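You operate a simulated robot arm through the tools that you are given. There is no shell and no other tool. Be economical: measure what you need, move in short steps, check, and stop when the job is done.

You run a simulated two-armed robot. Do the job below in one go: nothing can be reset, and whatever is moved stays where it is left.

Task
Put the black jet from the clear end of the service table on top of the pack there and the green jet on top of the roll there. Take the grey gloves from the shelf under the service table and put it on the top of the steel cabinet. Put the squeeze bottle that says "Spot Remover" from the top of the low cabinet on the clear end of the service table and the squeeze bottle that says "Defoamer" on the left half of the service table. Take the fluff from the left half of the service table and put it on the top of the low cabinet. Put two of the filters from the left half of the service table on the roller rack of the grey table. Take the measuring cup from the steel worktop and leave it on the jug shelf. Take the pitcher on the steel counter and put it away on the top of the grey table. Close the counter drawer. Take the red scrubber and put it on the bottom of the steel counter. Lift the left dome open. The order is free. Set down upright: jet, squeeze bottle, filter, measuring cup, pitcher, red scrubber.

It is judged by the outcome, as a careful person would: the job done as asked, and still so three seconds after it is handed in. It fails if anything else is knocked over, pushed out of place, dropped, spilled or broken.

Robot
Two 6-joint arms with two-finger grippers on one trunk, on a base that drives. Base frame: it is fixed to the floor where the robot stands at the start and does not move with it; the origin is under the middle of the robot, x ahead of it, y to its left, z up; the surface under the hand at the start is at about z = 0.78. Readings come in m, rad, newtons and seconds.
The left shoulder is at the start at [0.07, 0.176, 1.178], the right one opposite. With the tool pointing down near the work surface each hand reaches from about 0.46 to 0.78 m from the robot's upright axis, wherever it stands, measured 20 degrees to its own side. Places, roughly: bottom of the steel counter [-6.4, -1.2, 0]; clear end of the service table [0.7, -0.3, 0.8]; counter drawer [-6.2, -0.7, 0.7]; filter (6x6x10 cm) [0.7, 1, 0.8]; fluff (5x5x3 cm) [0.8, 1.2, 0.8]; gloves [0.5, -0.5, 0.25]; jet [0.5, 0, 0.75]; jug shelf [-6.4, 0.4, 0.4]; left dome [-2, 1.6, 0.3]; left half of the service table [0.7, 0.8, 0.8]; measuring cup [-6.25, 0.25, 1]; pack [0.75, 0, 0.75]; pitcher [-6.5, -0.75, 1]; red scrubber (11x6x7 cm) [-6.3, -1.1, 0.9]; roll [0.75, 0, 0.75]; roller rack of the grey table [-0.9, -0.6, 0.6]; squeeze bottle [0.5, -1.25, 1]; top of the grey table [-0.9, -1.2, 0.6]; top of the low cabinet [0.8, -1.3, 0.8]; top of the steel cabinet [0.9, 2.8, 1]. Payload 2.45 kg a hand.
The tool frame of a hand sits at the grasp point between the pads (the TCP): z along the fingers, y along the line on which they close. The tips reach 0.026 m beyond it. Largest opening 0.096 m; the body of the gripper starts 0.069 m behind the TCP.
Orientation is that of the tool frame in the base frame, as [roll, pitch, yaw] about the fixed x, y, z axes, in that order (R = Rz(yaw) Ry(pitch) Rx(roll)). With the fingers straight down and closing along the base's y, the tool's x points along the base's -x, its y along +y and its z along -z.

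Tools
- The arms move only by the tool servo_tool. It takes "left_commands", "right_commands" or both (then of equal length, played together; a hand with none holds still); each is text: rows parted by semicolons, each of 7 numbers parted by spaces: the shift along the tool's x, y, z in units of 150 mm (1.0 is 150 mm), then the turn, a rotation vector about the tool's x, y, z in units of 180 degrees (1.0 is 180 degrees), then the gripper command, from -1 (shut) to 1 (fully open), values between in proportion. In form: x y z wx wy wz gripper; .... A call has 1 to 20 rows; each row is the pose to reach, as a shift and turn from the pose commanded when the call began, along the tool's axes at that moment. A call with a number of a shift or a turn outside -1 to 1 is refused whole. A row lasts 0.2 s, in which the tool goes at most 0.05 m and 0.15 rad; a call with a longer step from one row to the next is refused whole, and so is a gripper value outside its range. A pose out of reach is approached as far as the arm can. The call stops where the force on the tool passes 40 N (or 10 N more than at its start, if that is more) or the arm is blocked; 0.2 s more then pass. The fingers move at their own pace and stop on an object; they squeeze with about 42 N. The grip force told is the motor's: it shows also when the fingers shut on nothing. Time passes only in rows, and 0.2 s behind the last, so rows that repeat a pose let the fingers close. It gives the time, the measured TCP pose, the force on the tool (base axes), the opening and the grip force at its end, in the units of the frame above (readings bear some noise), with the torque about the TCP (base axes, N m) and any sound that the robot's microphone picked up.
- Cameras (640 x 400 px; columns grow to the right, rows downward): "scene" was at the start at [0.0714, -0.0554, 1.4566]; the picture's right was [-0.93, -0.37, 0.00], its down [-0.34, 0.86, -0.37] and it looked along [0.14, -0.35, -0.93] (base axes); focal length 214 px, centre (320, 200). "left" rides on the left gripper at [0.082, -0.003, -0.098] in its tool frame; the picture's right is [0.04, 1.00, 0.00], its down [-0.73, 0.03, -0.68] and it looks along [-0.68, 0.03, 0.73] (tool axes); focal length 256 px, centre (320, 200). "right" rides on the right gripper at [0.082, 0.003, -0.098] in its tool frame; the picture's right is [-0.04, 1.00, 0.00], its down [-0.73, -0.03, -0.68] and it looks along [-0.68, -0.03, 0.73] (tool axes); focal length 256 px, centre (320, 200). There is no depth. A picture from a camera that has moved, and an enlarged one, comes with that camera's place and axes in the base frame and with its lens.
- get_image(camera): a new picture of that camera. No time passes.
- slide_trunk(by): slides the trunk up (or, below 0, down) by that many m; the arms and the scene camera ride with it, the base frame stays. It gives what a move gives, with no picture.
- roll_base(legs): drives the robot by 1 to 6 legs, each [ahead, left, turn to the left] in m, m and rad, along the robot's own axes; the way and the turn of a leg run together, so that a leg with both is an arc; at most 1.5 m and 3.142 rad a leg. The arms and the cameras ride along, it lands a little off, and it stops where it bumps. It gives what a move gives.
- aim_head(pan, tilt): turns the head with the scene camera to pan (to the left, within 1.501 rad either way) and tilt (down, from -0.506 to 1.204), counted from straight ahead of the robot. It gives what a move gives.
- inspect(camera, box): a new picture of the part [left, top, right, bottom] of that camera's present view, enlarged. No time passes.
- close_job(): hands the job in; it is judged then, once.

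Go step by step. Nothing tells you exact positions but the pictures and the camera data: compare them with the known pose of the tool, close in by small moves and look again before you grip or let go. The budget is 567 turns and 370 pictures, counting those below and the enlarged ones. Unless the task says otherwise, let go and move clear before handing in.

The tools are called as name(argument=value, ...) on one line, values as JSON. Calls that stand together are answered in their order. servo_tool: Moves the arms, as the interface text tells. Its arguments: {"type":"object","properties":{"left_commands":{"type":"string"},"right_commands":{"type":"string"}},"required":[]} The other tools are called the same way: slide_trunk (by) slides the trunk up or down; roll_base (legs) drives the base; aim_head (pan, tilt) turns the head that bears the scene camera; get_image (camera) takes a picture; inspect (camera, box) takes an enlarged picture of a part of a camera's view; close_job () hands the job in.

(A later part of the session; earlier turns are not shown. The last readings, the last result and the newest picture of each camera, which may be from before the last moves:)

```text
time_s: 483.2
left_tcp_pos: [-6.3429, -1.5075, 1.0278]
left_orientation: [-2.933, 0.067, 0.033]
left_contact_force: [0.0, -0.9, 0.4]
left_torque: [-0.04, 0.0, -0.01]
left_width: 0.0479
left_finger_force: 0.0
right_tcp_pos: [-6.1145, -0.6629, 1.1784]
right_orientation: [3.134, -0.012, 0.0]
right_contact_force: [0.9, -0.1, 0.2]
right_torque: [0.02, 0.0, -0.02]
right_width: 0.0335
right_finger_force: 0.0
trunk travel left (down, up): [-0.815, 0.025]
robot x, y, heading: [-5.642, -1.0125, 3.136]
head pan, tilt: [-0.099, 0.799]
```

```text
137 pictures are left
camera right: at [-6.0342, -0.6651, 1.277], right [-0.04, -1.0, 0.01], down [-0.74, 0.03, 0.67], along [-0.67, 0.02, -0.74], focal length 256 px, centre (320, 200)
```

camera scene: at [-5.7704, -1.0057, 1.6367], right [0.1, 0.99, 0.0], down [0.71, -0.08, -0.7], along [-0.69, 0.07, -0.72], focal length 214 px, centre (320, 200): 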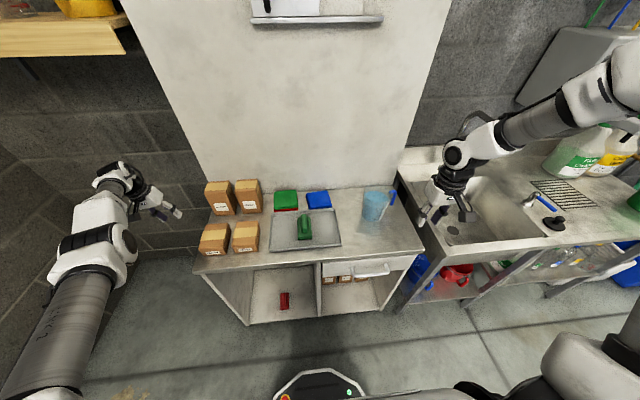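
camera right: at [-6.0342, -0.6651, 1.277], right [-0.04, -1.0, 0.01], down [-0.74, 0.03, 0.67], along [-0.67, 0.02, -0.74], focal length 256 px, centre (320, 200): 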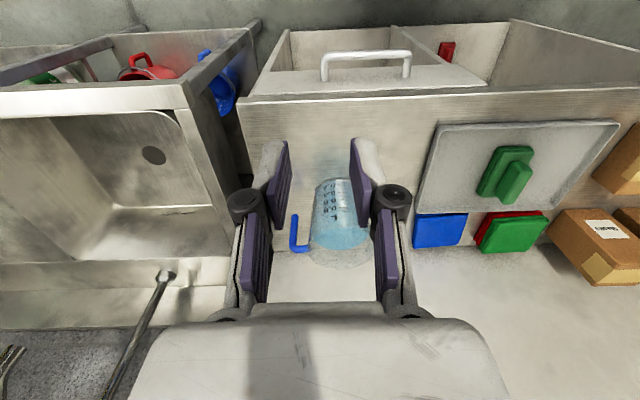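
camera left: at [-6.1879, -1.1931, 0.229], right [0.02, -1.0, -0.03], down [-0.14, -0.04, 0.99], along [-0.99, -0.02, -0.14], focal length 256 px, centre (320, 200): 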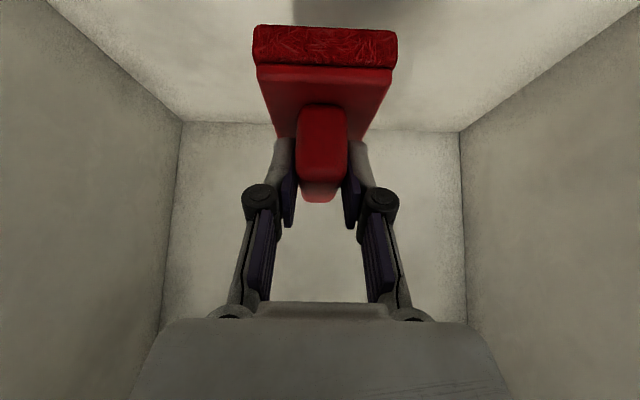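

servo_tool(right_commands="-0.2 0.1 0 0 0 0 -0.3; -0.4 0.25 0 0 0 0 -0.3; -0.6 0.4 0 0 0 0 -0.3; -0.8 0.5 0 0 0 0 -0.3; -1 0.57 0.1 0 0 0 -0.3")

servo_tool(right_commands="-0.2 0 0 0 0 0 -0.3; -0.4 0 0 0 0 0 -0.3; -0.6 0 0 0 0 0 -0.3")

get_image(camera="right")

inspect(camera="scene", box=[300, 130, 460, 260])

```text
time_s: 484.4
left_tcp_pos: [-6.3451, -1.5084, 1.0265]
left_orientation: [-2.932, 0.064, 0.035]
left_contact_force: [-0.1, -0.4, 0.0]
left_torque: [0.0, -0.02, 0.02]
left_width: 0.0481
left_finger_force: 0.1
right_tcp_pos: [-6.2672, -0.7504, 1.1594]
right_orientation: [3.132, -0.015, 0.0]
right_contact_force: [-0.4, 0.1, -0.7]
right_torque: [0.01, -0.04, 0.03]
right_width: 0.0338
right_finger_force: 0.0
trunk travel left (down, up): [-0.815, 0.025]
robot x, y, heading: [-5.6401, -1.0136, 3.14]
head pan, tilt: [-0.099, 0.799]
```

```text
time_s: 485.2
left_tcp_pos: [-6.3449, -1.5073, 1.0267]
left_orientation: [-2.933, 0.064, 0.034]
left_contact_force: [-0.8, -1.1, -0.6]
left_torque: [0.0, 0.02, -0.02]
left_width: 0.0477
left_finger_force: 0.1
right_tcp_pos: [-6.3557, -0.7473, 1.1603]
right_orientation: [3.136, -0.018, 0.0]
right_contact_force: [0.7, -0.1, -0.9]
right_torque: [-0.04, 0.01, 0.01]
right_width: 0.0336
right_finger_force: 0.1
trunk travel left (down, up): [-0.815, 0.025]
robot x, y, heading: [-5.6417, -1.0119, 3.14]
head pan, tilt: [-0.099, 0.799]
```

```text
136 pictures are left
camera right: at [-6.2752, -0.7508, 1.2597], right [-0.04, -1.0, 0.01], down [-0.74, 0.03, 0.67], along [-0.67, 0.02, -0.74], focal length 256 px, centre (320, 200)
```

right: 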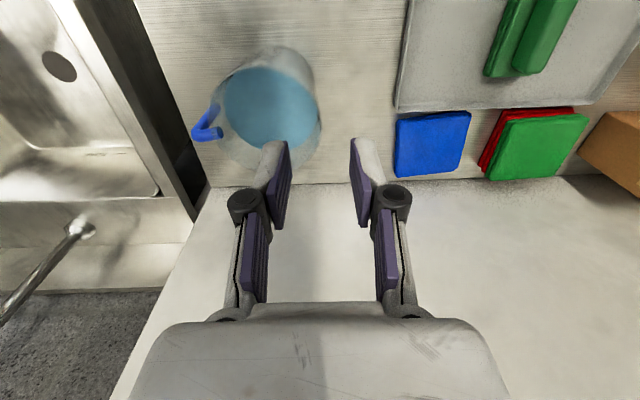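

```text
3.08 times, centred on (380, 195) of scene
camera zoom: at [-5.7731, -1.0057, 1.6365], right [0.1, 0.99, 0.0], down [0.71, -0.08, -0.7], along [-0.69, 0.07, -0.72], focal length 660 px, centre (135, 215)
```

zoom: 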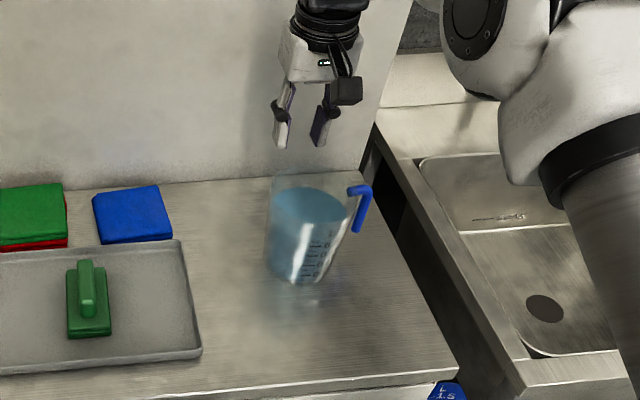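

servo_tool(right_commands="-0.15 0.02 0.1 0 0 0 -0.3; -0.155 0.02 0.3 0 0 0 -0.3; -0.155 0.02 0.55 0 0 0 -0.3")

get_image(camera="right")

inspect(camera="scene", box=[330, 150, 410, 220])

```text
time_s: 486.0
left_tcp_pos: [-6.3432, -1.507, 1.0281]
left_orientation: [-2.934, 0.066, 0.035]
left_contact_force: [0.4, 0.1, -0.3]
left_torque: [-0.02, -0.03, 0.0]
left_width: 0.0479
left_finger_force: 0.1
right_tcp_pos: [-6.3783, -0.7518, 1.0762]
right_orientation: [3.134, -0.015, 0.0]
right_contact_force: [0.3, -0.2, -0.2]
right_torque: [0.01, -0.03, -0.03]
right_width: 0.0336
right_finger_force: 0.2
trunk travel left (down, up): [-0.815, 0.025]
robot x, y, heading: [-5.6412, -1.0132, 3.136]
head pan, tilt: [-0.099, 0.799]
```

```text
134 pictures are left
camera right: at [-6.2978, -0.7542, 1.1756], right [-0.04, -1.0, 0.01], down [-0.74, 0.03, 0.67], along [-0.67, 0.02, -0.74], focal length 256 px, centre (320, 200)
```

right: 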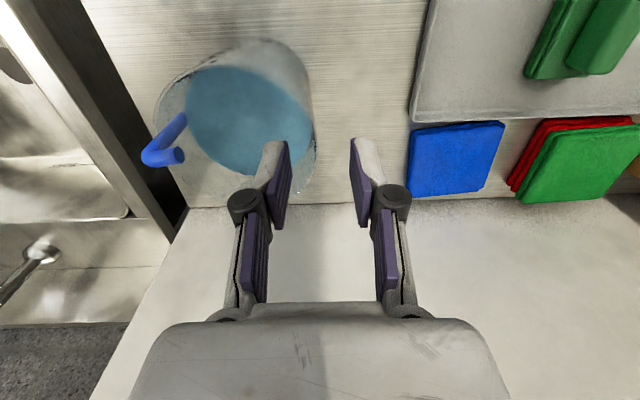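

```text
5.71 times, centred on (370, 185) of scene
camera zoom: at [-5.7719, -1.0058, 1.6366], right [0.1, 0.99, 0.0], down [0.71, -0.08, -0.7], along [-0.69, 0.07, -0.72], focal length 1226 px, centre (34, 286)
```

zoom: 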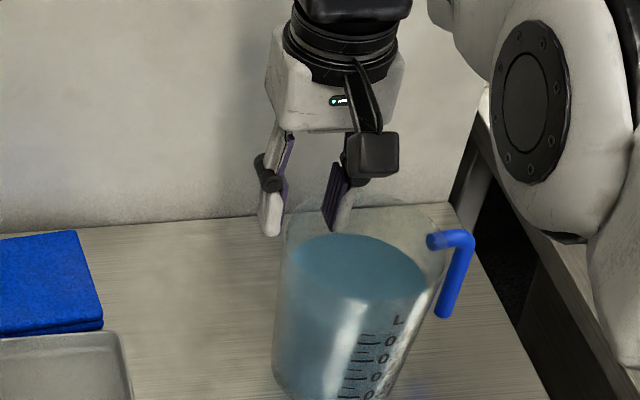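

servo_tool(right_commands="0.05 -0.01 0.1 0 0 0 -0.3; 0.05 -0.01 0.2 0 0 0 -0.3; 0.05 -0.01 0.3 0 0 0 -0.3; 0.05 -0.01 0.39 0 0 0 -0.3")

get_image(camera="right")

inspect(camera="scene", box=[330, 150, 410, 220])

```text
time_s: 487.0
left_tcp_pos: [-6.3413, -1.5087, 1.0302]
left_orientation: [-2.933, 0.068, 0.034]
left_contact_force: [0.0, 0.2, 0.2]
left_torque: [-0.04, 0.04, -0.01]
left_width: 0.0481
left_finger_force: 0.0
right_tcp_pos: [-6.3675, -0.7508, 1.0205]
right_orientation: [3.135, -0.012, -0.001]
right_contact_force: [-0.1, 1.8, 2.6]
right_torque: [-0.09, 0.03, -0.01]
right_width: 0.0405
right_finger_force: 1.7
trunk travel left (down, up): [-0.815, 0.025]
robot x, y, heading: [-5.6441, -1.01, 3.14]
head pan, tilt: [-0.099, 0.799]
```

```text
132 pictures are left
camera right: at [-6.287, -0.7527, 1.1192], right [-0.04, -1.0, 0.01], down [-0.74, 0.03, 0.67], along [-0.67, 0.02, -0.74], focal length 256 px, centre (320, 200)
```

right: 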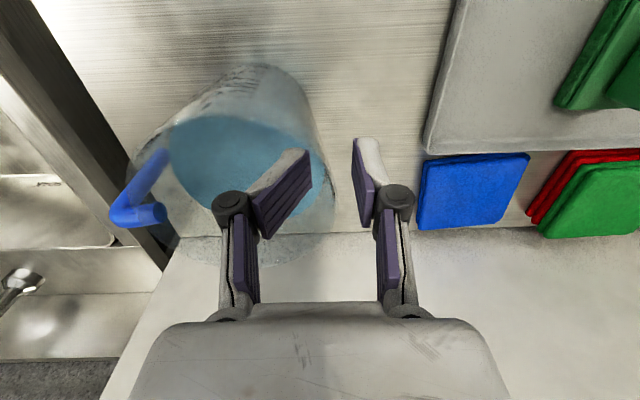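

```text
5.71 times, centred on (370, 185) of scene
camera zoom: at [-5.7684, -1.006, 1.6369], right [0.1, 0.99, 0.0], down [0.71, -0.07, -0.7], along [-0.69, 0.07, -0.72], focal length 1226 px, centre (34, 286)
```

zoom: 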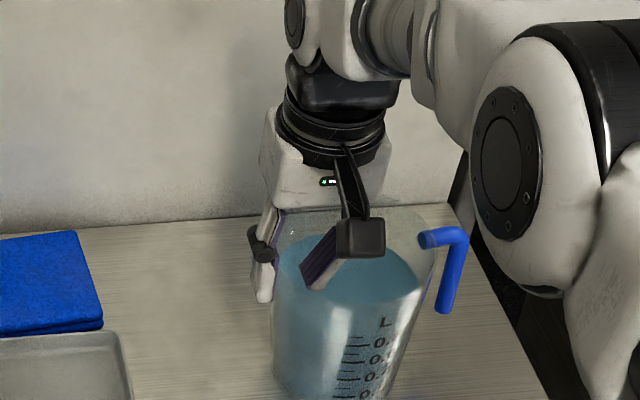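

servo_tool(right_commands="0 0 0 0 0 0 -0.6; 0 0 0 0 0 0 -1; 0 0 0 0 0 0 -1")

get_image(camera="right")

inspect(camera="scene", box=[330, 150, 410, 220])

```text
time_s: 487.8
left_tcp_pos: [-6.3432, -1.5076, 1.0273]
left_orientation: [-2.931, 0.065, 0.035]
left_contact_force: [0.1, 0.8, 0.1]
left_torque: [-0.01, 0.02, 0.0]
left_width: 0.0478
left_finger_force: 0.1
right_tcp_pos: [-6.3692, -0.7506, 1.018]
right_orientation: [3.135, -0.013, 0.001]
right_contact_force: [-0.4, -0.6, 0.4]
right_torque: [-0.02, 0.0, -0.01]
right_width: 0.0233
right_finger_force: 41.8
trunk travel left (down, up): [-0.815, 0.025]
robot x, y, heading: [-5.6396, -1.0091, 3.139]
head pan, tilt: [-0.099, 0.799]
```

```text
130 pictures are left
camera right: at [-6.2896, -0.753, 1.1177], right [-0.04, -1.0, 0.01], down [-0.74, 0.03, 0.67], along [-0.67, 0.02, -0.74], focal length 256 px, centre (320, 200)
```

right: 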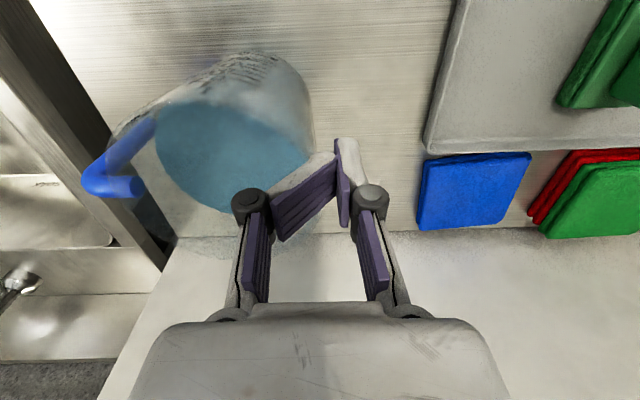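

```text
5.71 times, centred on (370, 185) of scene
camera zoom: at [-5.7722, -1.0061, 1.6365], right [0.1, 0.99, 0.0], down [0.71, -0.07, -0.7], along [-0.69, 0.07, -0.72], focal length 1226 px, centre (34, 286)
```

zoom: 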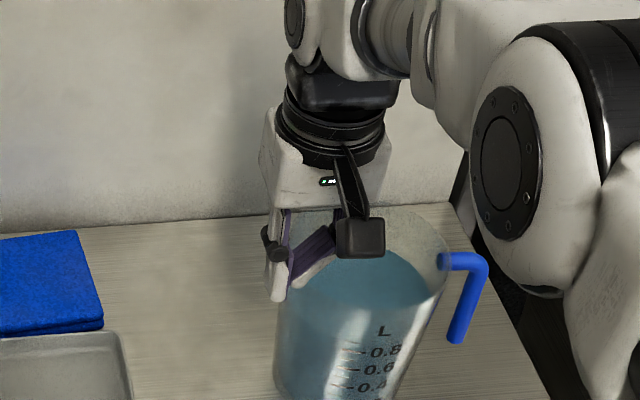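

The pitcher's interior acts solid, so the rim grip only nudged it a little. I open, rise, and will take the handle instead.

servo_tool(right_commands="0 0.02 0 0 0 0 -0.3; 0 0.05 -0.1 0 0 0 -0.3; 0 0.05 -0.4 0 0 0 -0.3; 0 0.05 -0.7 0 0 0 0; 0.2 0.05 -0.9 0 0 0 0.2")

get_image(camera="right")

inspect(camera="scene", box=[330, 160, 430, 240])

```text
time_s: 489.0
left_tcp_pos: [-6.3423, -1.5096, 1.0277]
left_orientation: [-2.931, 0.068, 0.035]
left_contact_force: [-0.3, -0.2, 0.4]
left_torque: [0.0, 0.03, 0.01]
left_width: 0.0479
left_finger_force: 0.0
right_tcp_pos: [-6.3399, -0.7587, 1.1586]
right_orientation: [3.133, -0.012, -0.001]
right_contact_force: [0.8, -0.2, 0.2]
right_torque: [0.02, 0.03, 0.01]
right_width: 0.0575
right_finger_force: 0.0
trunk travel left (down, up): [-0.815, 0.025]
robot x, y, heading: [-5.6434, -1.0117, 3.134]
head pan, tilt: [-0.099, 0.799]
```

```text
128 pictures are left
camera right: at [-6.2593, -0.7611, 1.2569], right [-0.04, -1.0, 0.01], down [-0.74, 0.03, 0.67], along [-0.67, 0.02, -0.74], focal length 256 px, centre (320, 200)
```

right: 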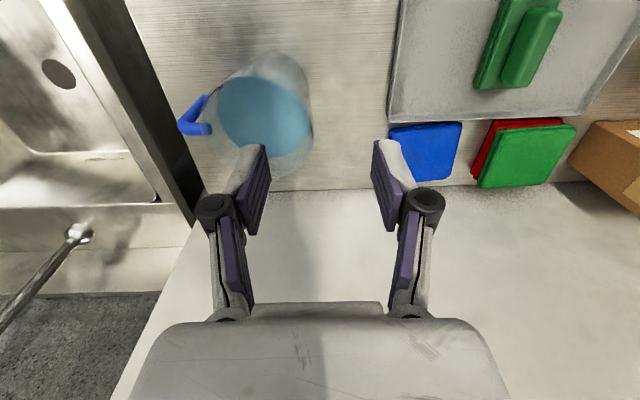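

```text
5.00 times, centred on (380, 200) of scene
camera zoom: at [-5.7685, -1.0068, 1.6368], right [0.1, 0.99, 0.0], down [0.71, -0.07, -0.7], along [-0.69, 0.07, -0.72], focal length 1072 px, centre (20, 200)
```

zoom: 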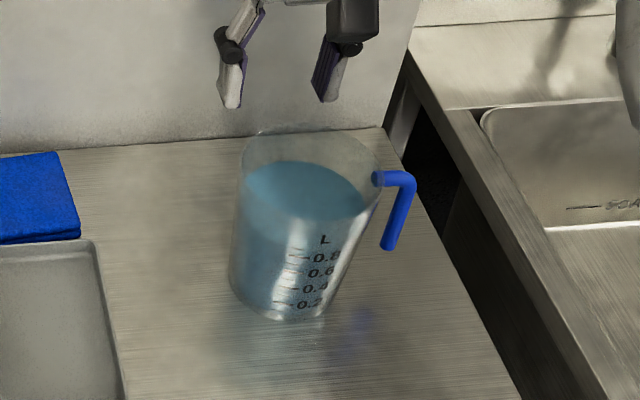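

Handle: a rod bent down, corner at about [-6.374, -0.616, 1.0], hanging to z≈0.913. I rotate the right hand 90° to close along x, above the handle.

servo_tool(right_commands="0 -0.08 -0.05 0 0 -0.045 0; 0 -0.17 -0.1 0 0 -0.09 0; 0 -0.25 -0.1 0 0 -0.135 0; -0.02 -0.34 -0.1 0 0 -0.18 0; -0.05 -0.42 -0.1 0 0 -0.225 0; -0.08 -0.5 -0.1 0 0 -0.27 0; -0.1 -0.6 -0.1 0 0 -0.315 0; -0.13 -0.7 0 0 0 -0.36 0; -0.16 -0.8 0 0 0 -0.405 0; -0.2 -0.88 0 0 0 -0.45 0; -0.22 -0.925 0 0 0 -0.495 0")

get_image(camera="right")

inspect(camera="scene", box=[320, 130, 460, 240])

```text
time_s: 491.4
left_tcp_pos: [-6.3437, -1.5086, 1.0277]
left_orientation: [-2.935, 0.064, 0.034]
left_contact_force: [-1.2, -0.1, -0.6]
left_torque: [0.02, -0.02, 0.0]
left_width: 0.048
left_finger_force: 0.0
right_tcp_pos: [-6.3743, -0.6196, 1.1525]
right_orientation: [3.127, 0.008, 1.557]
right_contact_force: [0.0, -0.2, -0.4]
right_torque: [0.0, -0.01, 0.04]
right_width: 0.0481
right_finger_force: 0.0
trunk travel left (down, up): [-0.815, 0.025]
robot x, y, heading: [-5.6379, -1.0148, 3.134]
head pan, tilt: [-0.099, 0.799]
```

```text
126 pictures are left
camera right: at [-6.3713, -0.536, 1.2504], right [1.0, -0.05, 0.01], down [-0.05, -0.73, 0.68], along [-0.03, -0.68, -0.73], focal length 256 px, centre (320, 200)
```

right: 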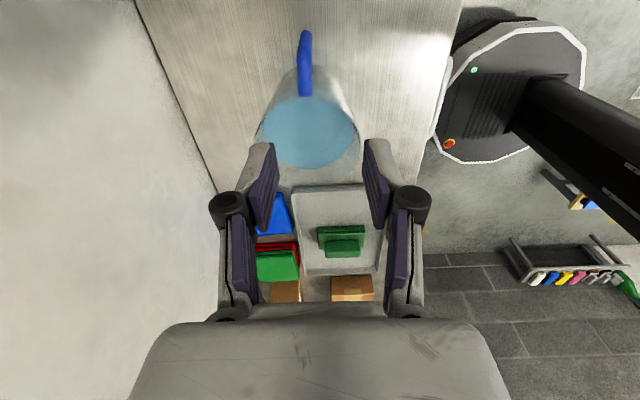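

```text
3.64 times, centred on (390, 185) of scene
camera zoom: at [-5.7724, -1.0056, 1.6365], right [0.1, 0.99, 0.0], down [0.71, -0.08, -0.7], along [-0.69, 0.07, -0.72], focal length 780 px, centre (66, 254)
```

zoom: 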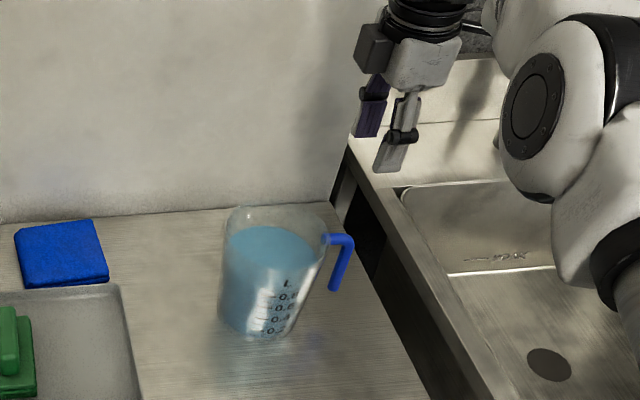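

servo_tool(right_commands="0 -0.02 0.2 0 0 0 0; 0 -0.05 0.4 0 0 0 0; 0 -0.05 0.6 0 0 0 0")

get_image(camera="right")

inspect(camera="scene", box=[340, 140, 440, 220])

```text
time_s: 492.2
left_tcp_pos: [-6.3441, -1.509, 1.0286]
left_orientation: [-2.933, 0.066, 0.035]
left_contact_force: [-1.3, -0.6, -0.2]
left_torque: [-0.01, 0.01, -0.03]
left_width: 0.0482
left_finger_force: 0.1
right_tcp_pos: [-6.3775, -0.6198, 1.0638]
right_orientation: [3.127, 0.007, 1.557]
right_contact_force: [0.2, 0.3, -0.9]
right_torque: [-0.01, 0.01, 0.05]
right_width: 0.0483
right_finger_force: 0.0
right hand out of reach, approached as far as the arm can: row 3
trunk travel left (down, up): [-0.815, 0.025]
robot x, y, heading: [-5.6399, -1.0136, 3.134]
head pan, tilt: [-0.099, 0.799]
```

```text
124 pictures are left
camera right: at [-6.3744, -0.5367, 1.1611], right [1.0, -0.05, 0.01], down [-0.05, -0.73, 0.68], along [-0.03, -0.68, -0.73], focal length 256 px, centre (320, 200)
```

right: 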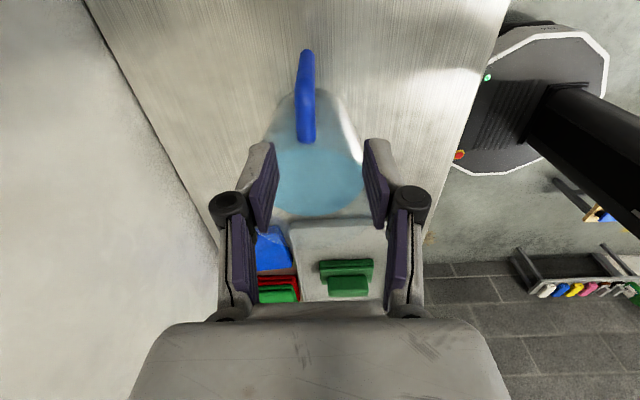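

```text
5.00 times, centred on (390, 180) of scene
camera zoom: at [-5.7716, -1.0061, 1.6366], right [0.1, 0.99, 0.0], down [0.71, -0.07, -0.7], along [-0.69, 0.07, -0.72], focal length 1072 px, centre (-30, 300)
```

zoom: 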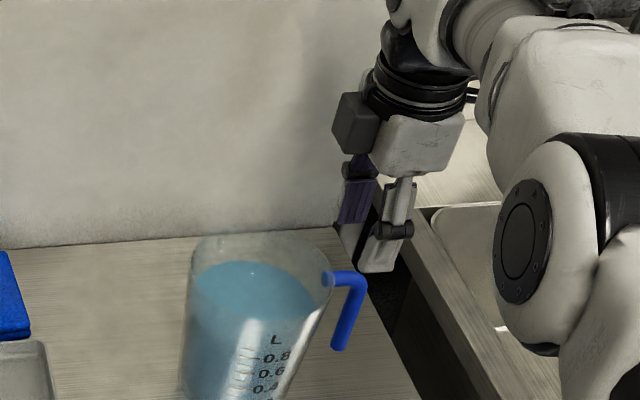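

roll_base(legs=[[0.04, 0, 0]])

get_image(camera="right")

```text
time_s: 493.1
left_tcp_pos: [-6.3776, -1.5086, 1.0322]
left_orientation: [-2.932, 0.072, 0.035]
left_contact_force: [1.2, 0.5, 0.8]
left_torque: [-0.02, 0.05, -0.01]
left_width: 0.048
left_finger_force: 0.0
right_tcp_pos: [-6.4124, -0.6184, 1.0679]
right_orientation: [3.134, 0.006, 1.555]
right_contact_force: [-0.3, 0.2, -0.2]
right_torque: [0.03, 0.08, 0.01]
right_width: 0.0481
right_finger_force: 0.0
trunk travel left (down, up): [-0.815, 0.025]
robot x, y, heading: [-5.6785, -1.0112, 3.133]
head pan, tilt: [-0.099, 0.799]
```

```text
122 pictures are left
camera right: at [-6.4076, -0.536, 1.1658], right [1.0, -0.06, 0.01], down [-0.05, -0.73, 0.68], along [-0.03, -0.68, -0.73], focal length 256 px, centre (320, 200)
```

right: 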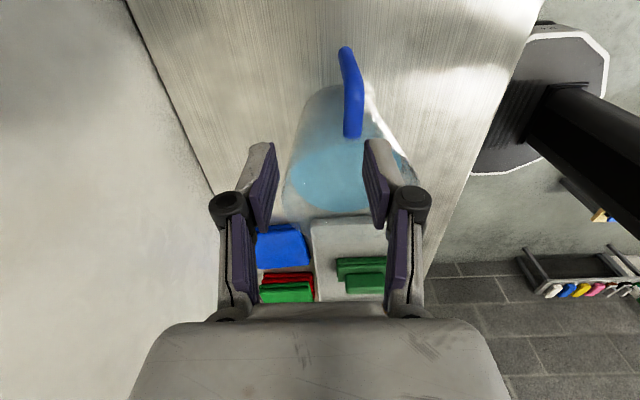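

servo_tool(right_commands="0.04 0.17 0 0 0 0 0; 0.04 0.17 0.2 0 0 0 0; 0.04 0.17 0.35 0 0 0 0")

get_image(camera="right")

inspect(camera="scene", box=[340, 140, 440, 220])

```text
time_s: 493.9
left_tcp_pos: [-6.3855, -1.5066, 1.0254]
left_orientation: [-2.934, 0.063, 0.033]
left_contact_force: [-0.8, 0.2, -0.8]
left_torque: [-0.01, -0.04, 0.01]
left_width: 0.048
left_finger_force: 0.0
right_tcp_pos: [-6.3935, -0.6122, 1.0106]
right_orientation: [3.126, 0.006, 1.556]
right_contact_force: [-0.7, 0.3, -0.1]
right_torque: [-0.01, -0.06, 0.0]
right_width: 0.0479
right_finger_force: 0.0
trunk travel left (down, up): [-0.815, 0.025]
robot x, y, heading: [-5.6791, -1.0105, 3.134]
head pan, tilt: [-0.099, 0.799]
```

```text
121 pictures are left
camera right: at [-6.3902, -0.5288, 1.1079], right [1.0, -0.06, 0.02], down [-0.05, -0.73, 0.68], along [-0.03, -0.68, -0.73], focal length 256 px, centre (320, 200)
```

right: 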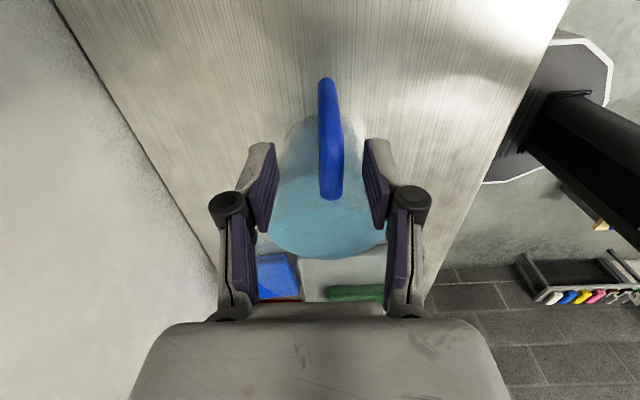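

```text
5.00 times, centred on (390, 180) of scene
camera zoom: at [-5.8161, -1.0052, 1.6361], right [0.11, 0.99, 0.0], down [0.72, -0.08, -0.69], along [-0.69, 0.07, -0.72], focal length 1072 px, centre (-30, 300)
```

zoom: 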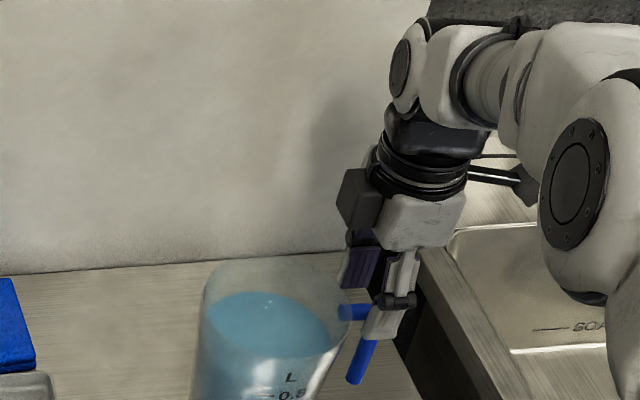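

servo_tool(right_commands="0 0.025 0.12 0 0 0 0; 0 0.025 0.24 0 0 0 0; 0 0.025 0.24 0 0 0 -0.5; 0 0.025 0.24 0 0 0 -1; 0 0.025 0.24 0 0 0 -1")

get_image(camera="right")

inspect(camera="scene", box=[340, 140, 440, 220])

```text
time_s: 495.1
left_tcp_pos: [-6.385, -1.507, 1.0267]
left_orientation: [-2.934, 0.067, 0.033]
left_contact_force: [-0.2, 0.0, -0.2]
left_torque: [0.02, 0.02, 0.02]
left_width: 0.0479
left_finger_force: 0.1
right_tcp_pos: [-6.3862, -0.6124, 0.9745]
right_orientation: [3.129, 0.008, 1.555]
right_contact_force: [1.1, 0.0, 0.7]
right_torque: [-0.13, -0.02, 0.06]
right_width: 0.0124
right_finger_force: 38.7
trunk travel left (down, up): [-0.815, 0.025]
robot x, y, heading: [-5.6824, -1.0092, 3.134]
head pan, tilt: [-0.099, 0.799]
```

```text
119 pictures are left
camera right: at [-6.3832, -0.5297, 1.0724], right [1.0, -0.06, 0.01], down [-0.05, -0.73, 0.68], along [-0.03, -0.68, -0.73], focal length 256 px, centre (320, 200)
```

right: 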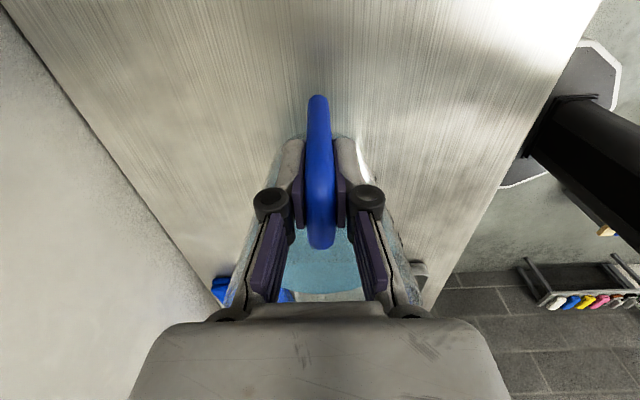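

```text
5.00 times, centred on (390, 180) of scene
camera zoom: at [-5.8119, -1.0055, 1.6365], right [0.11, 0.99, 0.0], down [0.71, -0.08, -0.7], along [-0.69, 0.07, -0.72], focal length 1072 px, centre (-30, 300)
```

zoom: 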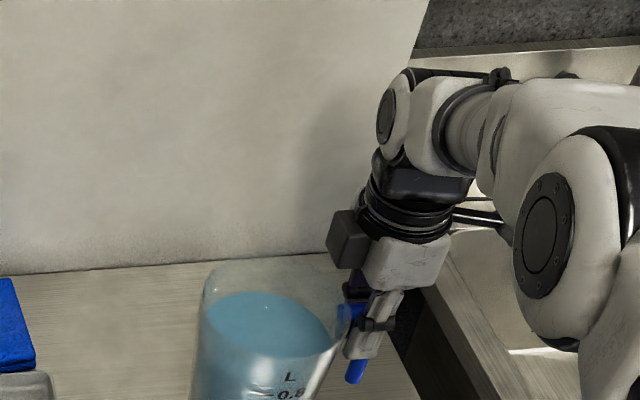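

Handle held (12 mm). A tiny test lift to read weight and moment.

servo_tool(right_commands="0 0 -0.03 0 0 0 -1; 0 0 -0.06 0 0 0 -1; 0 0 -0.06 0 0 0 -1")

get_image(camera="right")

inspect(camera="scene", box=[330, 150, 430, 230])

```text
time_s: 495.9
left_tcp_pos: [-6.3844, -1.5071, 1.0265]
left_orientation: [-2.934, 0.065, 0.033]
left_contact_force: [1.0, 0.5, 0.4]
left_torque: [-0.04, 0.03, -0.01]
left_width: 0.048
left_finger_force: 0.1
right_tcp_pos: [-6.3873, -0.613, 0.983]
right_orientation: [3.126, 0.007, 1.555]
right_contact_force: [-0.5, -0.5, -9.8]
right_torque: [0.69, 0.02, -0.03]
right_width: 0.0124
right_finger_force: 39.3
trunk travel left (down, up): [-0.815, 0.025]
robot x, y, heading: [-5.6829, -1.0097, 3.136]
head pan, tilt: [-0.099, 0.799]
```

```text
117 pictures are left
camera right: at [-6.3842, -0.53, 1.0805], right [1.0, -0.06, 0.02], down [-0.05, -0.73, 0.68], along [-0.03, -0.68, -0.73], focal length 256 px, centre (320, 200)
```

right: 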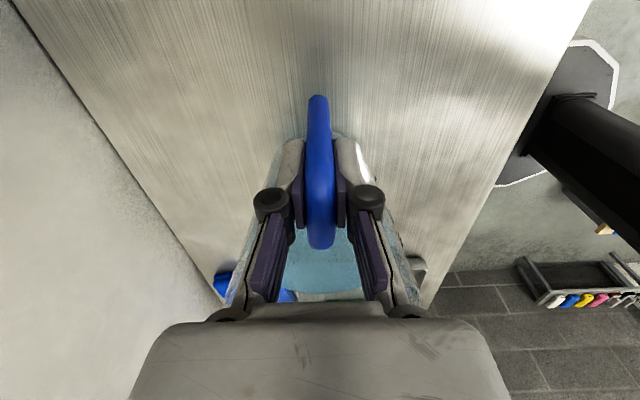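

```text
5.00 times, centred on (380, 190) of scene
camera zoom: at [-5.8137, -1.0048, 1.6363], right [0.1, 0.99, 0.0], down [0.71, -0.08, -0.7], along [-0.69, 0.07, -0.72], focal length 1072 px, centre (20, 250)
```

zoom: 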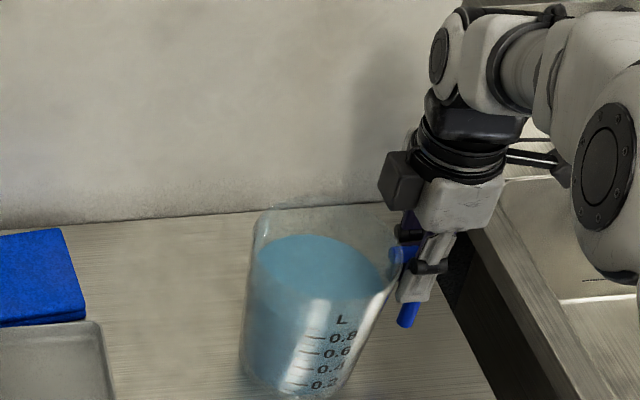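

It holds level: 9.8 N, 0.69 Nm, no slip. Lift gently further.

servo_tool(right_commands="0 0 -0.05 0 0 0 -1; 0 0 -0.12 0 0 0 -1; 0 0 -0.2 0 0 0 -1; 0 0 -0.28 0 0 0 -1; 0 0 -0.36 0 0 0 -1; 0 0 -0.42 0 0 0 -1; 0 0 -0.45 0 0 0 -1")

get_image(camera="right")

inspect(camera="scene", box=[320, 130, 440, 230])

```text
time_s: 497.5
left_tcp_pos: [-6.3847, -1.5078, 1.0269]
left_orientation: [-2.935, 0.064, 0.034]
left_contact_force: [-0.5, -0.5, 0.3]
left_torque: [0.02, -0.02, 0.0]
left_width: 0.0481
left_finger_force: 0.1
right_tcp_pos: [-6.3886, -0.6117, 1.052]
right_orientation: [3.125, 0.008, 1.555]
right_contact_force: [-0.3, -0.2, -9.2]
right_torque: [0.66, 0.01, 0.01]
right_width: 0.0124
right_finger_force: 39.2
trunk travel left (down, up): [-0.815, 0.025]
robot x, y, heading: [-5.681, -1.0117, 3.133]
head pan, tilt: [-0.099, 0.799]
```

```text
115 pictures are left
camera right: at [-6.3855, -0.5299, 1.1489], right [1.0, -0.06, 0.02], down [-0.05, -0.73, 0.68], along [-0.03, -0.68, -0.73], focal length 256 px, centre (320, 200)
```

right: 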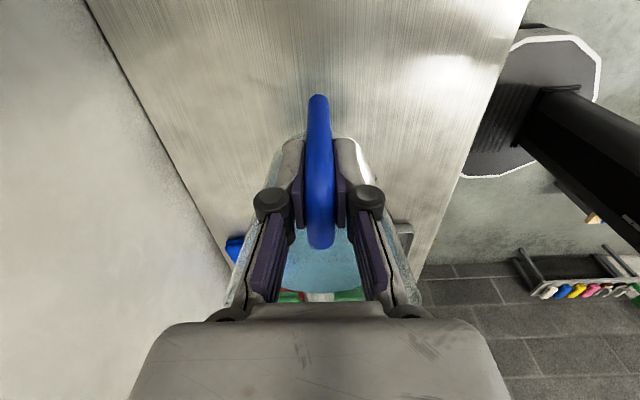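

```text
4.00 times, centred on (380, 180) of scene
camera zoom: at [-5.8133, -1.005, 1.6363], right [0.11, 0.99, 0.0], down [0.71, -0.08, -0.7], along [-0.69, 0.07, -0.72], focal length 858 px, centre (80, 280)
```

zoom: 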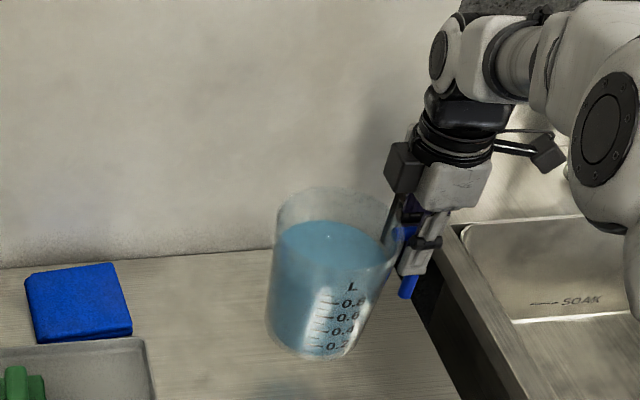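

Stable. Now the long careful drive back: away from the counter, around the post, then east along y≈0.62.

roll_base(legs=[[-0.8, 0, 0], [-0.78, 0, 0]])

roll_base(legs=[[0, -0.85, 0], [0, -0.8, 0]])

get_image(camera="right")

```text
time_s: 500.8
left_tcp_pos: [-5.8598, -1.4055, 1.0265]
left_orientation: [-2.937, 0.062, -0.081]
left_contact_force: [-0.2, -0.2, -0.9]
left_torque: [-0.03, -0.02, 0.02]
left_width: 0.0479
left_finger_force: 0.1
right_tcp_pos: [-5.7621, -0.5166, 1.0476]
right_orientation: [3.121, 0.009, 1.442]
right_contact_force: [-0.7, -0.2, -9.8]
right_torque: [0.65, -0.06, 0.0]
right_width: 0.0127
right_finger_force: 39.4
trunk travel left (down, up): [-0.815, 0.025]
robot x, y, heading: [-5.1019, -0.9947, 3.019]
head pan, tilt: [-0.099, 0.799]
stopped in leg 1: the robot was blocked; the commanded pose is now the measured one
```

```text
time_s: 504.0
left_tcp_pos: [-5.6336, -0.7458, 0.8265]
left_orientation: [-2.678, -0.694, -0.249]
left_contact_force: [-9.4, 1.0, 8.6]
left_torque: [-0.3, -0.04, -0.28]
left_width: 0.048
left_finger_force: 0.5
right_tcp_pos: [-5.641, 0.0632, 1.0163]
right_orientation: [3.123, 0.101, 1.374]
right_contact_force: [2.8, 0.8, -10.2]
right_torque: [1.01, -0.07, -0.36]
right_width: 0.0127
right_finger_force: 38.4
trunk travel left (down, up): [-0.815, 0.025]
robot x, y, heading: [-5.036, -0.44, 3.067]
head pan, tilt: [-0.099, 0.799]
stopped in leg 1: the robot was blocked; the commanded pose is now the measured one
```

```text
113 pictures are left
camera right: at [-5.6222, 0.1526, 1.1066], right [0.97, -0.23, 0.02], down [-0.17, -0.64, 0.75], along [-0.16, -0.73, -0.66], focal length 256 px, centre (320, 200)
```

right: 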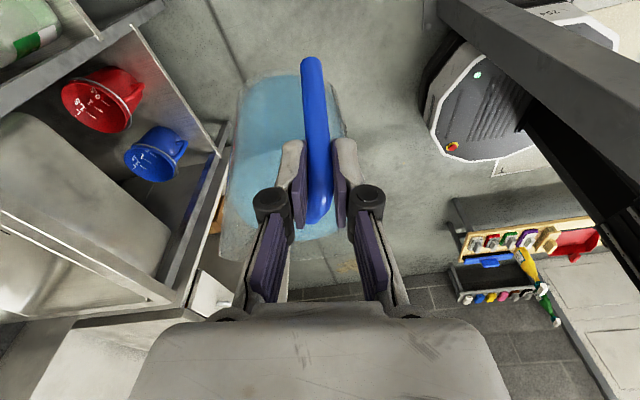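

Something blocked the drive (arm against the post). I stop and look before moving.

get_image(camera="scene")

aim_head(pan=-0.8, tilt=0.6)

get_image(camera="scene")

```text
112 pictures are left
camera scene: at [-5.2249, -0.6177, 1.6393], right [0.17, 0.98, 0.12], down [0.73, -0.04, -0.68], along [-0.66, 0.21, -0.72], focal length 214 px, centre (320, 200)
```

scene: 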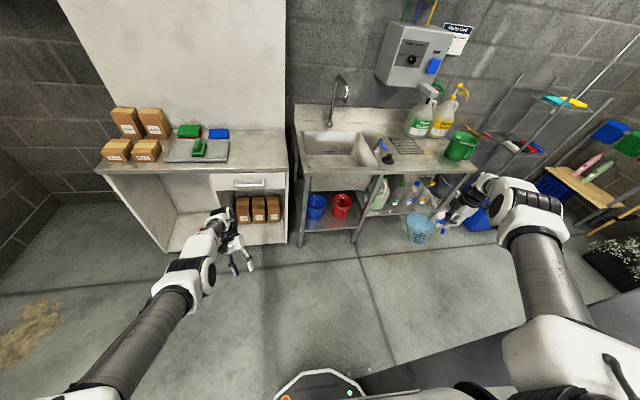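

```text
time_s: 505.0
left_tcp_pos: [-5.6926, -0.7788, 0.8587]
left_orientation: [-2.795, -0.587, -0.115]
left_contact_force: [-2.1, 3.8, -1.7]
left_torque: [-0.22, -0.15, -0.22]
left_width: 0.0481
left_finger_force: 0.0
right_tcp_pos: [-5.68, 0.0405, 0.9999]
right_orientation: [3.105, 0.161, 1.428]
right_contact_force: [2.1, 1.7, -8.2]
right_torque: [0.75, -0.12, 0.02]
right_width: 0.0124
right_finger_force: 39.2
trunk travel left (down, up): [-0.815, 0.025]
robot x, y, heading: [-5.0801, -0.4706, 3.07]
head pan, tilt: [-0.799, 0.6]
```

```text
111 pictures are left
camera scene: at [-5.2117, -0.5306, 1.662], right [0.76, 0.64, 0.06], down [0.38, -0.37, -0.85], along [-0.52, 0.67, -0.52], focal length 214 px, centre (320, 200)
```

scene: 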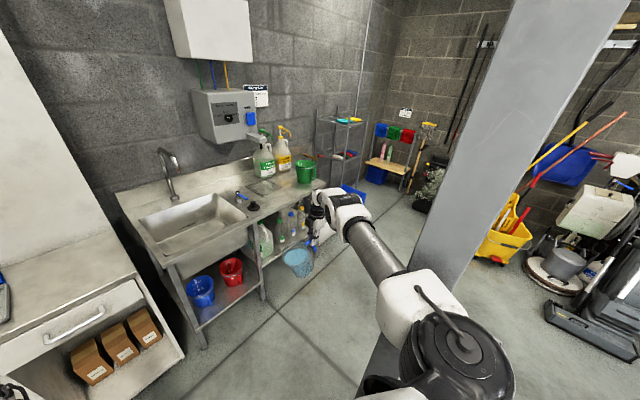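

The right shoulder is leaning on the post. I move gently away to the left.

roll_base(legs=[[0, 0.12, 0]])

get_image(camera="scene")

get_image(camera="right")

```text
time_s: 505.8
left_tcp_pos: [-5.6851, -0.8168, 0.8743]
left_orientation: [-2.848, -0.582, 0.052]
left_contact_force: [-1.2, -0.2, 0.3]
left_torque: [0.0, -0.01, -0.01]
left_width: 0.0481
left_finger_force: 0.0
right_tcp_pos: [-5.7973, -0.0044, 0.9462]
right_orientation: [3.11, 0.226, 1.626]
right_contact_force: [-2.1, -2.6, -8.8]
right_torque: [0.77, 0.09, -0.1]
right_width: 0.0128
right_finger_force: 39.6
trunk travel left (down, up): [-0.815, 0.025]
robot x, y, heading: [-5.1233, -0.4816, -3.045]
head pan, tilt: [-0.799, 0.6]
stopped in leg 1: the robot was blocked; the commanded pose is now the measured one
```

```text
110 pictures are left
camera scene: at [-5.2486, -0.4687, 1.6531], right [0.65, 0.76, 0.02], down [0.43, -0.35, -0.83], along [-0.63, 0.55, -0.55], focal length 214 px, centre (320, 200)
```

scene: 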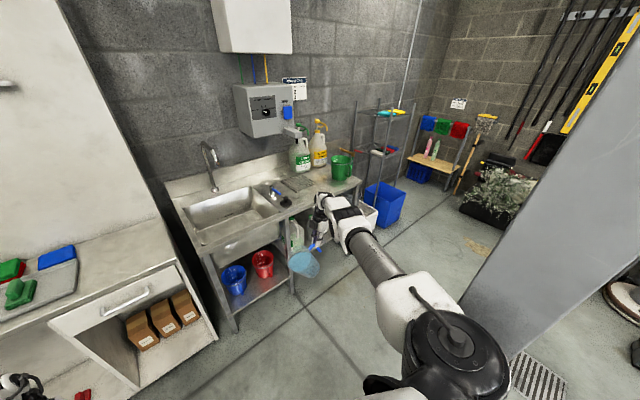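

```text
109 pictures are left
camera right: at [-5.8041, 0.0974, 1.0236], right [1.0, 0.02, 0.04], down [-0.02, -0.57, 0.82], along [0.04, -0.82, -0.56], focal length 256 px, centre (320, 200)
```

right: 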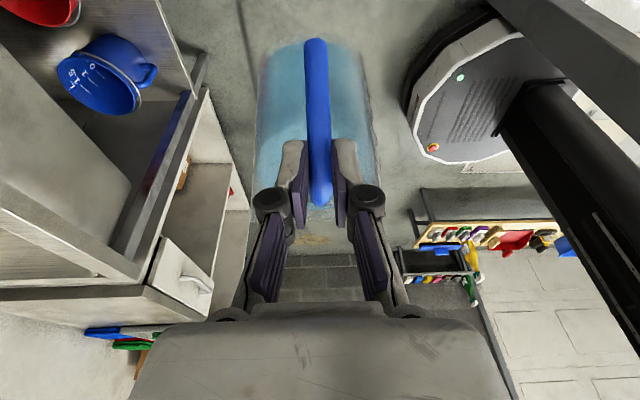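

inspect(camera="scene", box=[250, 170, 430, 310])

```text
2.86 times, centred on (340, 240) of scene
camera zoom: at [-5.2486, -0.4687, 1.6531], right [0.65, 0.76, 0.02], down [0.43, -0.35, -0.83], along [-0.63, 0.55, -0.55], focal length 613 px, centre (263, 86)
```

zoom: 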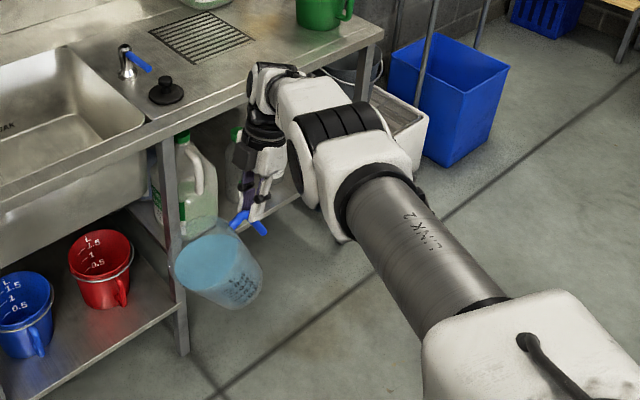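

The pitcher has tilted in the grip. I need to free the arm from the post; let me look to the right and left first.

aim_head(pan=-1.45, tilt=0.7)

get_image(camera="scene")

aim_head(pan=0.8, tilt=0.8)

get_image(camera="scene")

```text
time_s: 506.8
left_tcp_pos: [-5.6877, -0.8197, 0.8672]
left_orientation: [-2.849, -0.584, 0.051]
left_contact_force: [-1.4, 0.7, -1.3]
left_torque: [0.02, -0.11, -0.03]
left_width: 0.0479
left_finger_force: 0.1
right_tcp_pos: [-5.799, -0.0018, 0.9466]
right_orientation: [3.102, 0.218, 1.614]
right_contact_force: [-0.4, -0.4, -11.3]
right_torque: [0.54, 0.01, 0.01]
right_width: 0.0128
right_finger_force: 39.2
trunk travel left (down, up): [-0.815, 0.025]
robot x, y, heading: [-5.1176, -0.4795, -3.054]
head pan, tilt: [-1.45, 0.7]
```

```text
107 pictures are left
camera scene: at [-5.206, -0.4427, 1.645], right [0.98, 0.21, 0.02], down [0.14, -0.61, -0.78], along [-0.15, 0.77, -0.63], focal length 214 px, centre (320, 200)
```

scene: 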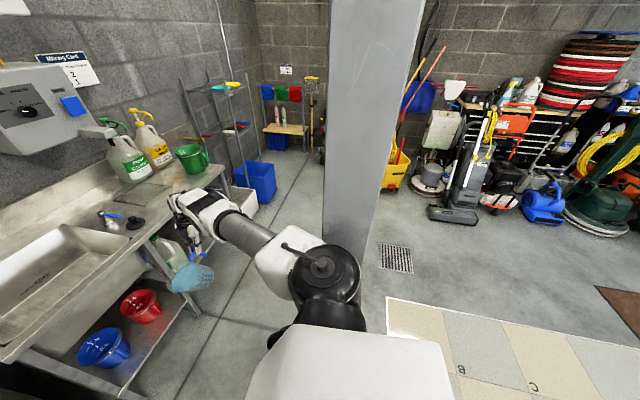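

```text
time_s: 508.9
left_tcp_pos: [-5.6869, -0.8223, 0.8705]
left_orientation: [-2.849, -0.583, 0.055]
left_contact_force: [-0.3, 0.0, 0.1]
left_torque: [-0.04, 0.02, -0.01]
left_width: 0.0481
left_finger_force: 0.1
right_tcp_pos: [-5.8002, -0.0043, 0.9489]
right_orientation: [3.103, 0.217, 1.618]
right_contact_force: [0.8, 1.5, -10.0]
right_torque: [0.53, 0.01, 0.01]
right_width: 0.0129
right_finger_force: 39.5
trunk travel left (down, up): [-0.815, 0.025]
robot x, y, heading: [-5.1213, -0.4777, -3.054]
head pan, tilt: [0.799, 0.799]
```

```text
106 pictures are left
camera scene: at [-5.2371, -0.5877, 1.6334], right [-0.78, 0.63, 0.01], down [0.46, 0.58, -0.68], along [-0.43, -0.52, -0.74], focal length 214 px, centre (320, 200)
```

scene: 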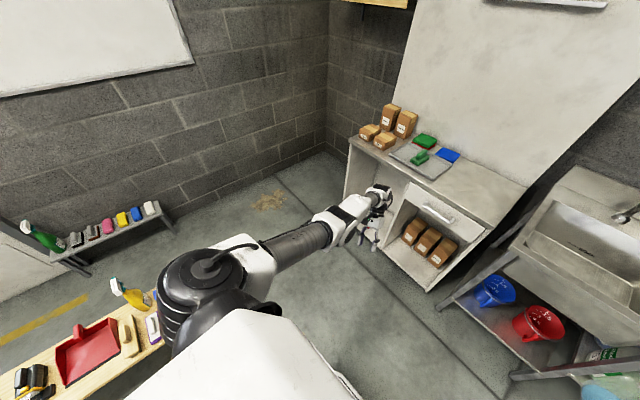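

I see: a bench stands behind-left (around [-4.8, -1.2]) and the post is just right of my shoulder. I try a small move straight left now that things have settled.

roll_base(legs=[[0.03, 0.1, 0]])

```text
time_s: 510.1
left_tcp_pos: [-5.7037, -0.881, 0.8873]
left_orientation: [-2.885, -0.566, 0.046]
left_contact_force: [1.3, 0.5, 0.8]
left_torque: [-0.05, 0.06, 0.0]
left_width: 0.0482
left_finger_force: 0.0
right_tcp_pos: [-5.7916, -0.0588, 0.94]
right_orientation: [3.115, 0.248, 1.593]
right_contact_force: [0.0, 0.3, -9.9]
right_torque: [0.57, 0.0, 0.04]
right_width: 0.013
right_finger_force: 39.8
trunk travel left (down, up): [-0.815, 0.025]
robot x, y, heading: [-5.1348, -0.5774, -3.078]
head pan, tilt: [0.799, 0.799]
```

Free now. I move further left and straighten, then look at the pitcher.

roll_base(legs=[[0.1, 0.3, -0.063]])

aim_head(pan=-0.5, tilt=0.8)

get_image(camera="scene")

get_image(camera="right")

```text
time_s: 512.2
left_tcp_pos: [-5.8136, -1.1566, 0.8847]
left_orientation: [-2.879, -0.567, -0.019]
left_contact_force: [-0.1, 0.3, -0.1]
left_torque: [0.01, 0.0, 0.03]
left_width: 0.0482
left_finger_force: 0.1
right_tcp_pos: [-5.8523, -0.3303, 0.9411]
right_orientation: [3.114, 0.243, 1.53]
right_contact_force: [0.1, -0.1, -9.6]
right_torque: [0.56, -0.11, -0.03]
right_width: 0.0126
right_finger_force: 38.7
trunk travel left (down, up): [-0.815, 0.025]
robot x, y, heading: [-5.2272, -0.8797, -3.138]
head pan, tilt: [0.799, 0.799]
```

```text
time_s: 513.7
left_tcp_pos: [-5.8134, -1.1562, 0.8843]
left_orientation: [-2.875, -0.569, -0.021]
left_contact_force: [-0.2, -1.1, -0.4]
left_torque: [-0.02, -0.01, 0.01]
left_width: 0.0481
left_finger_force: 0.0
right_tcp_pos: [-5.8527, -0.3306, 0.9403]
right_orientation: [3.113, 0.241, 1.533]
right_contact_force: [0.0, -0.3, -10.0]
right_torque: [0.51, -0.05, -0.03]
right_width: 0.0128
right_finger_force: 40.0
trunk travel left (down, up): [-0.815, 0.025]
robot x, y, heading: [-5.2271, -0.8807, -3.138]
head pan, tilt: [-0.499, 0.799]
```

```text
105 pictures are left
camera scene: at [-5.3508, -0.8469, 1.6363], right [0.47, 0.88, 0.0], down [0.63, -0.34, -0.7], along [-0.61, 0.33, -0.72], focal length 214 px, centre (320, 200)
```

scene: 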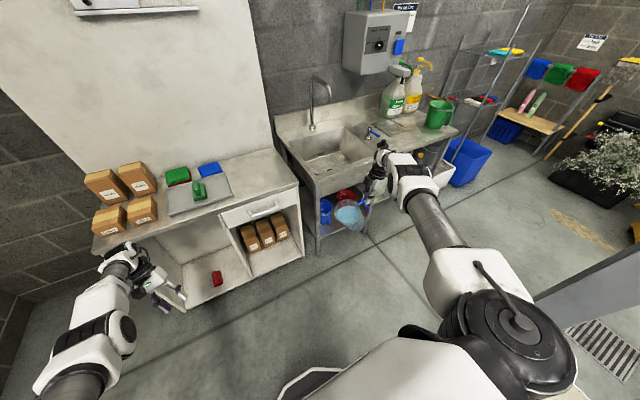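

```text
104 pictures are left
camera right: at [-5.8484, -0.2276, 1.0162], right [1.0, -0.07, 0.04], down [-0.07, -0.55, 0.83], along [-0.04, -0.83, -0.55], focal length 256 px, centre (320, 200)
```

right: 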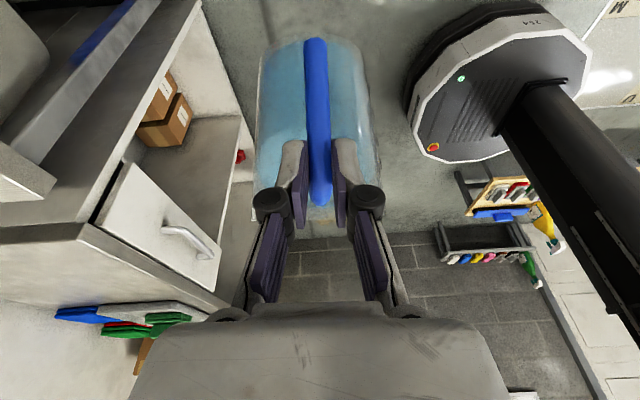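

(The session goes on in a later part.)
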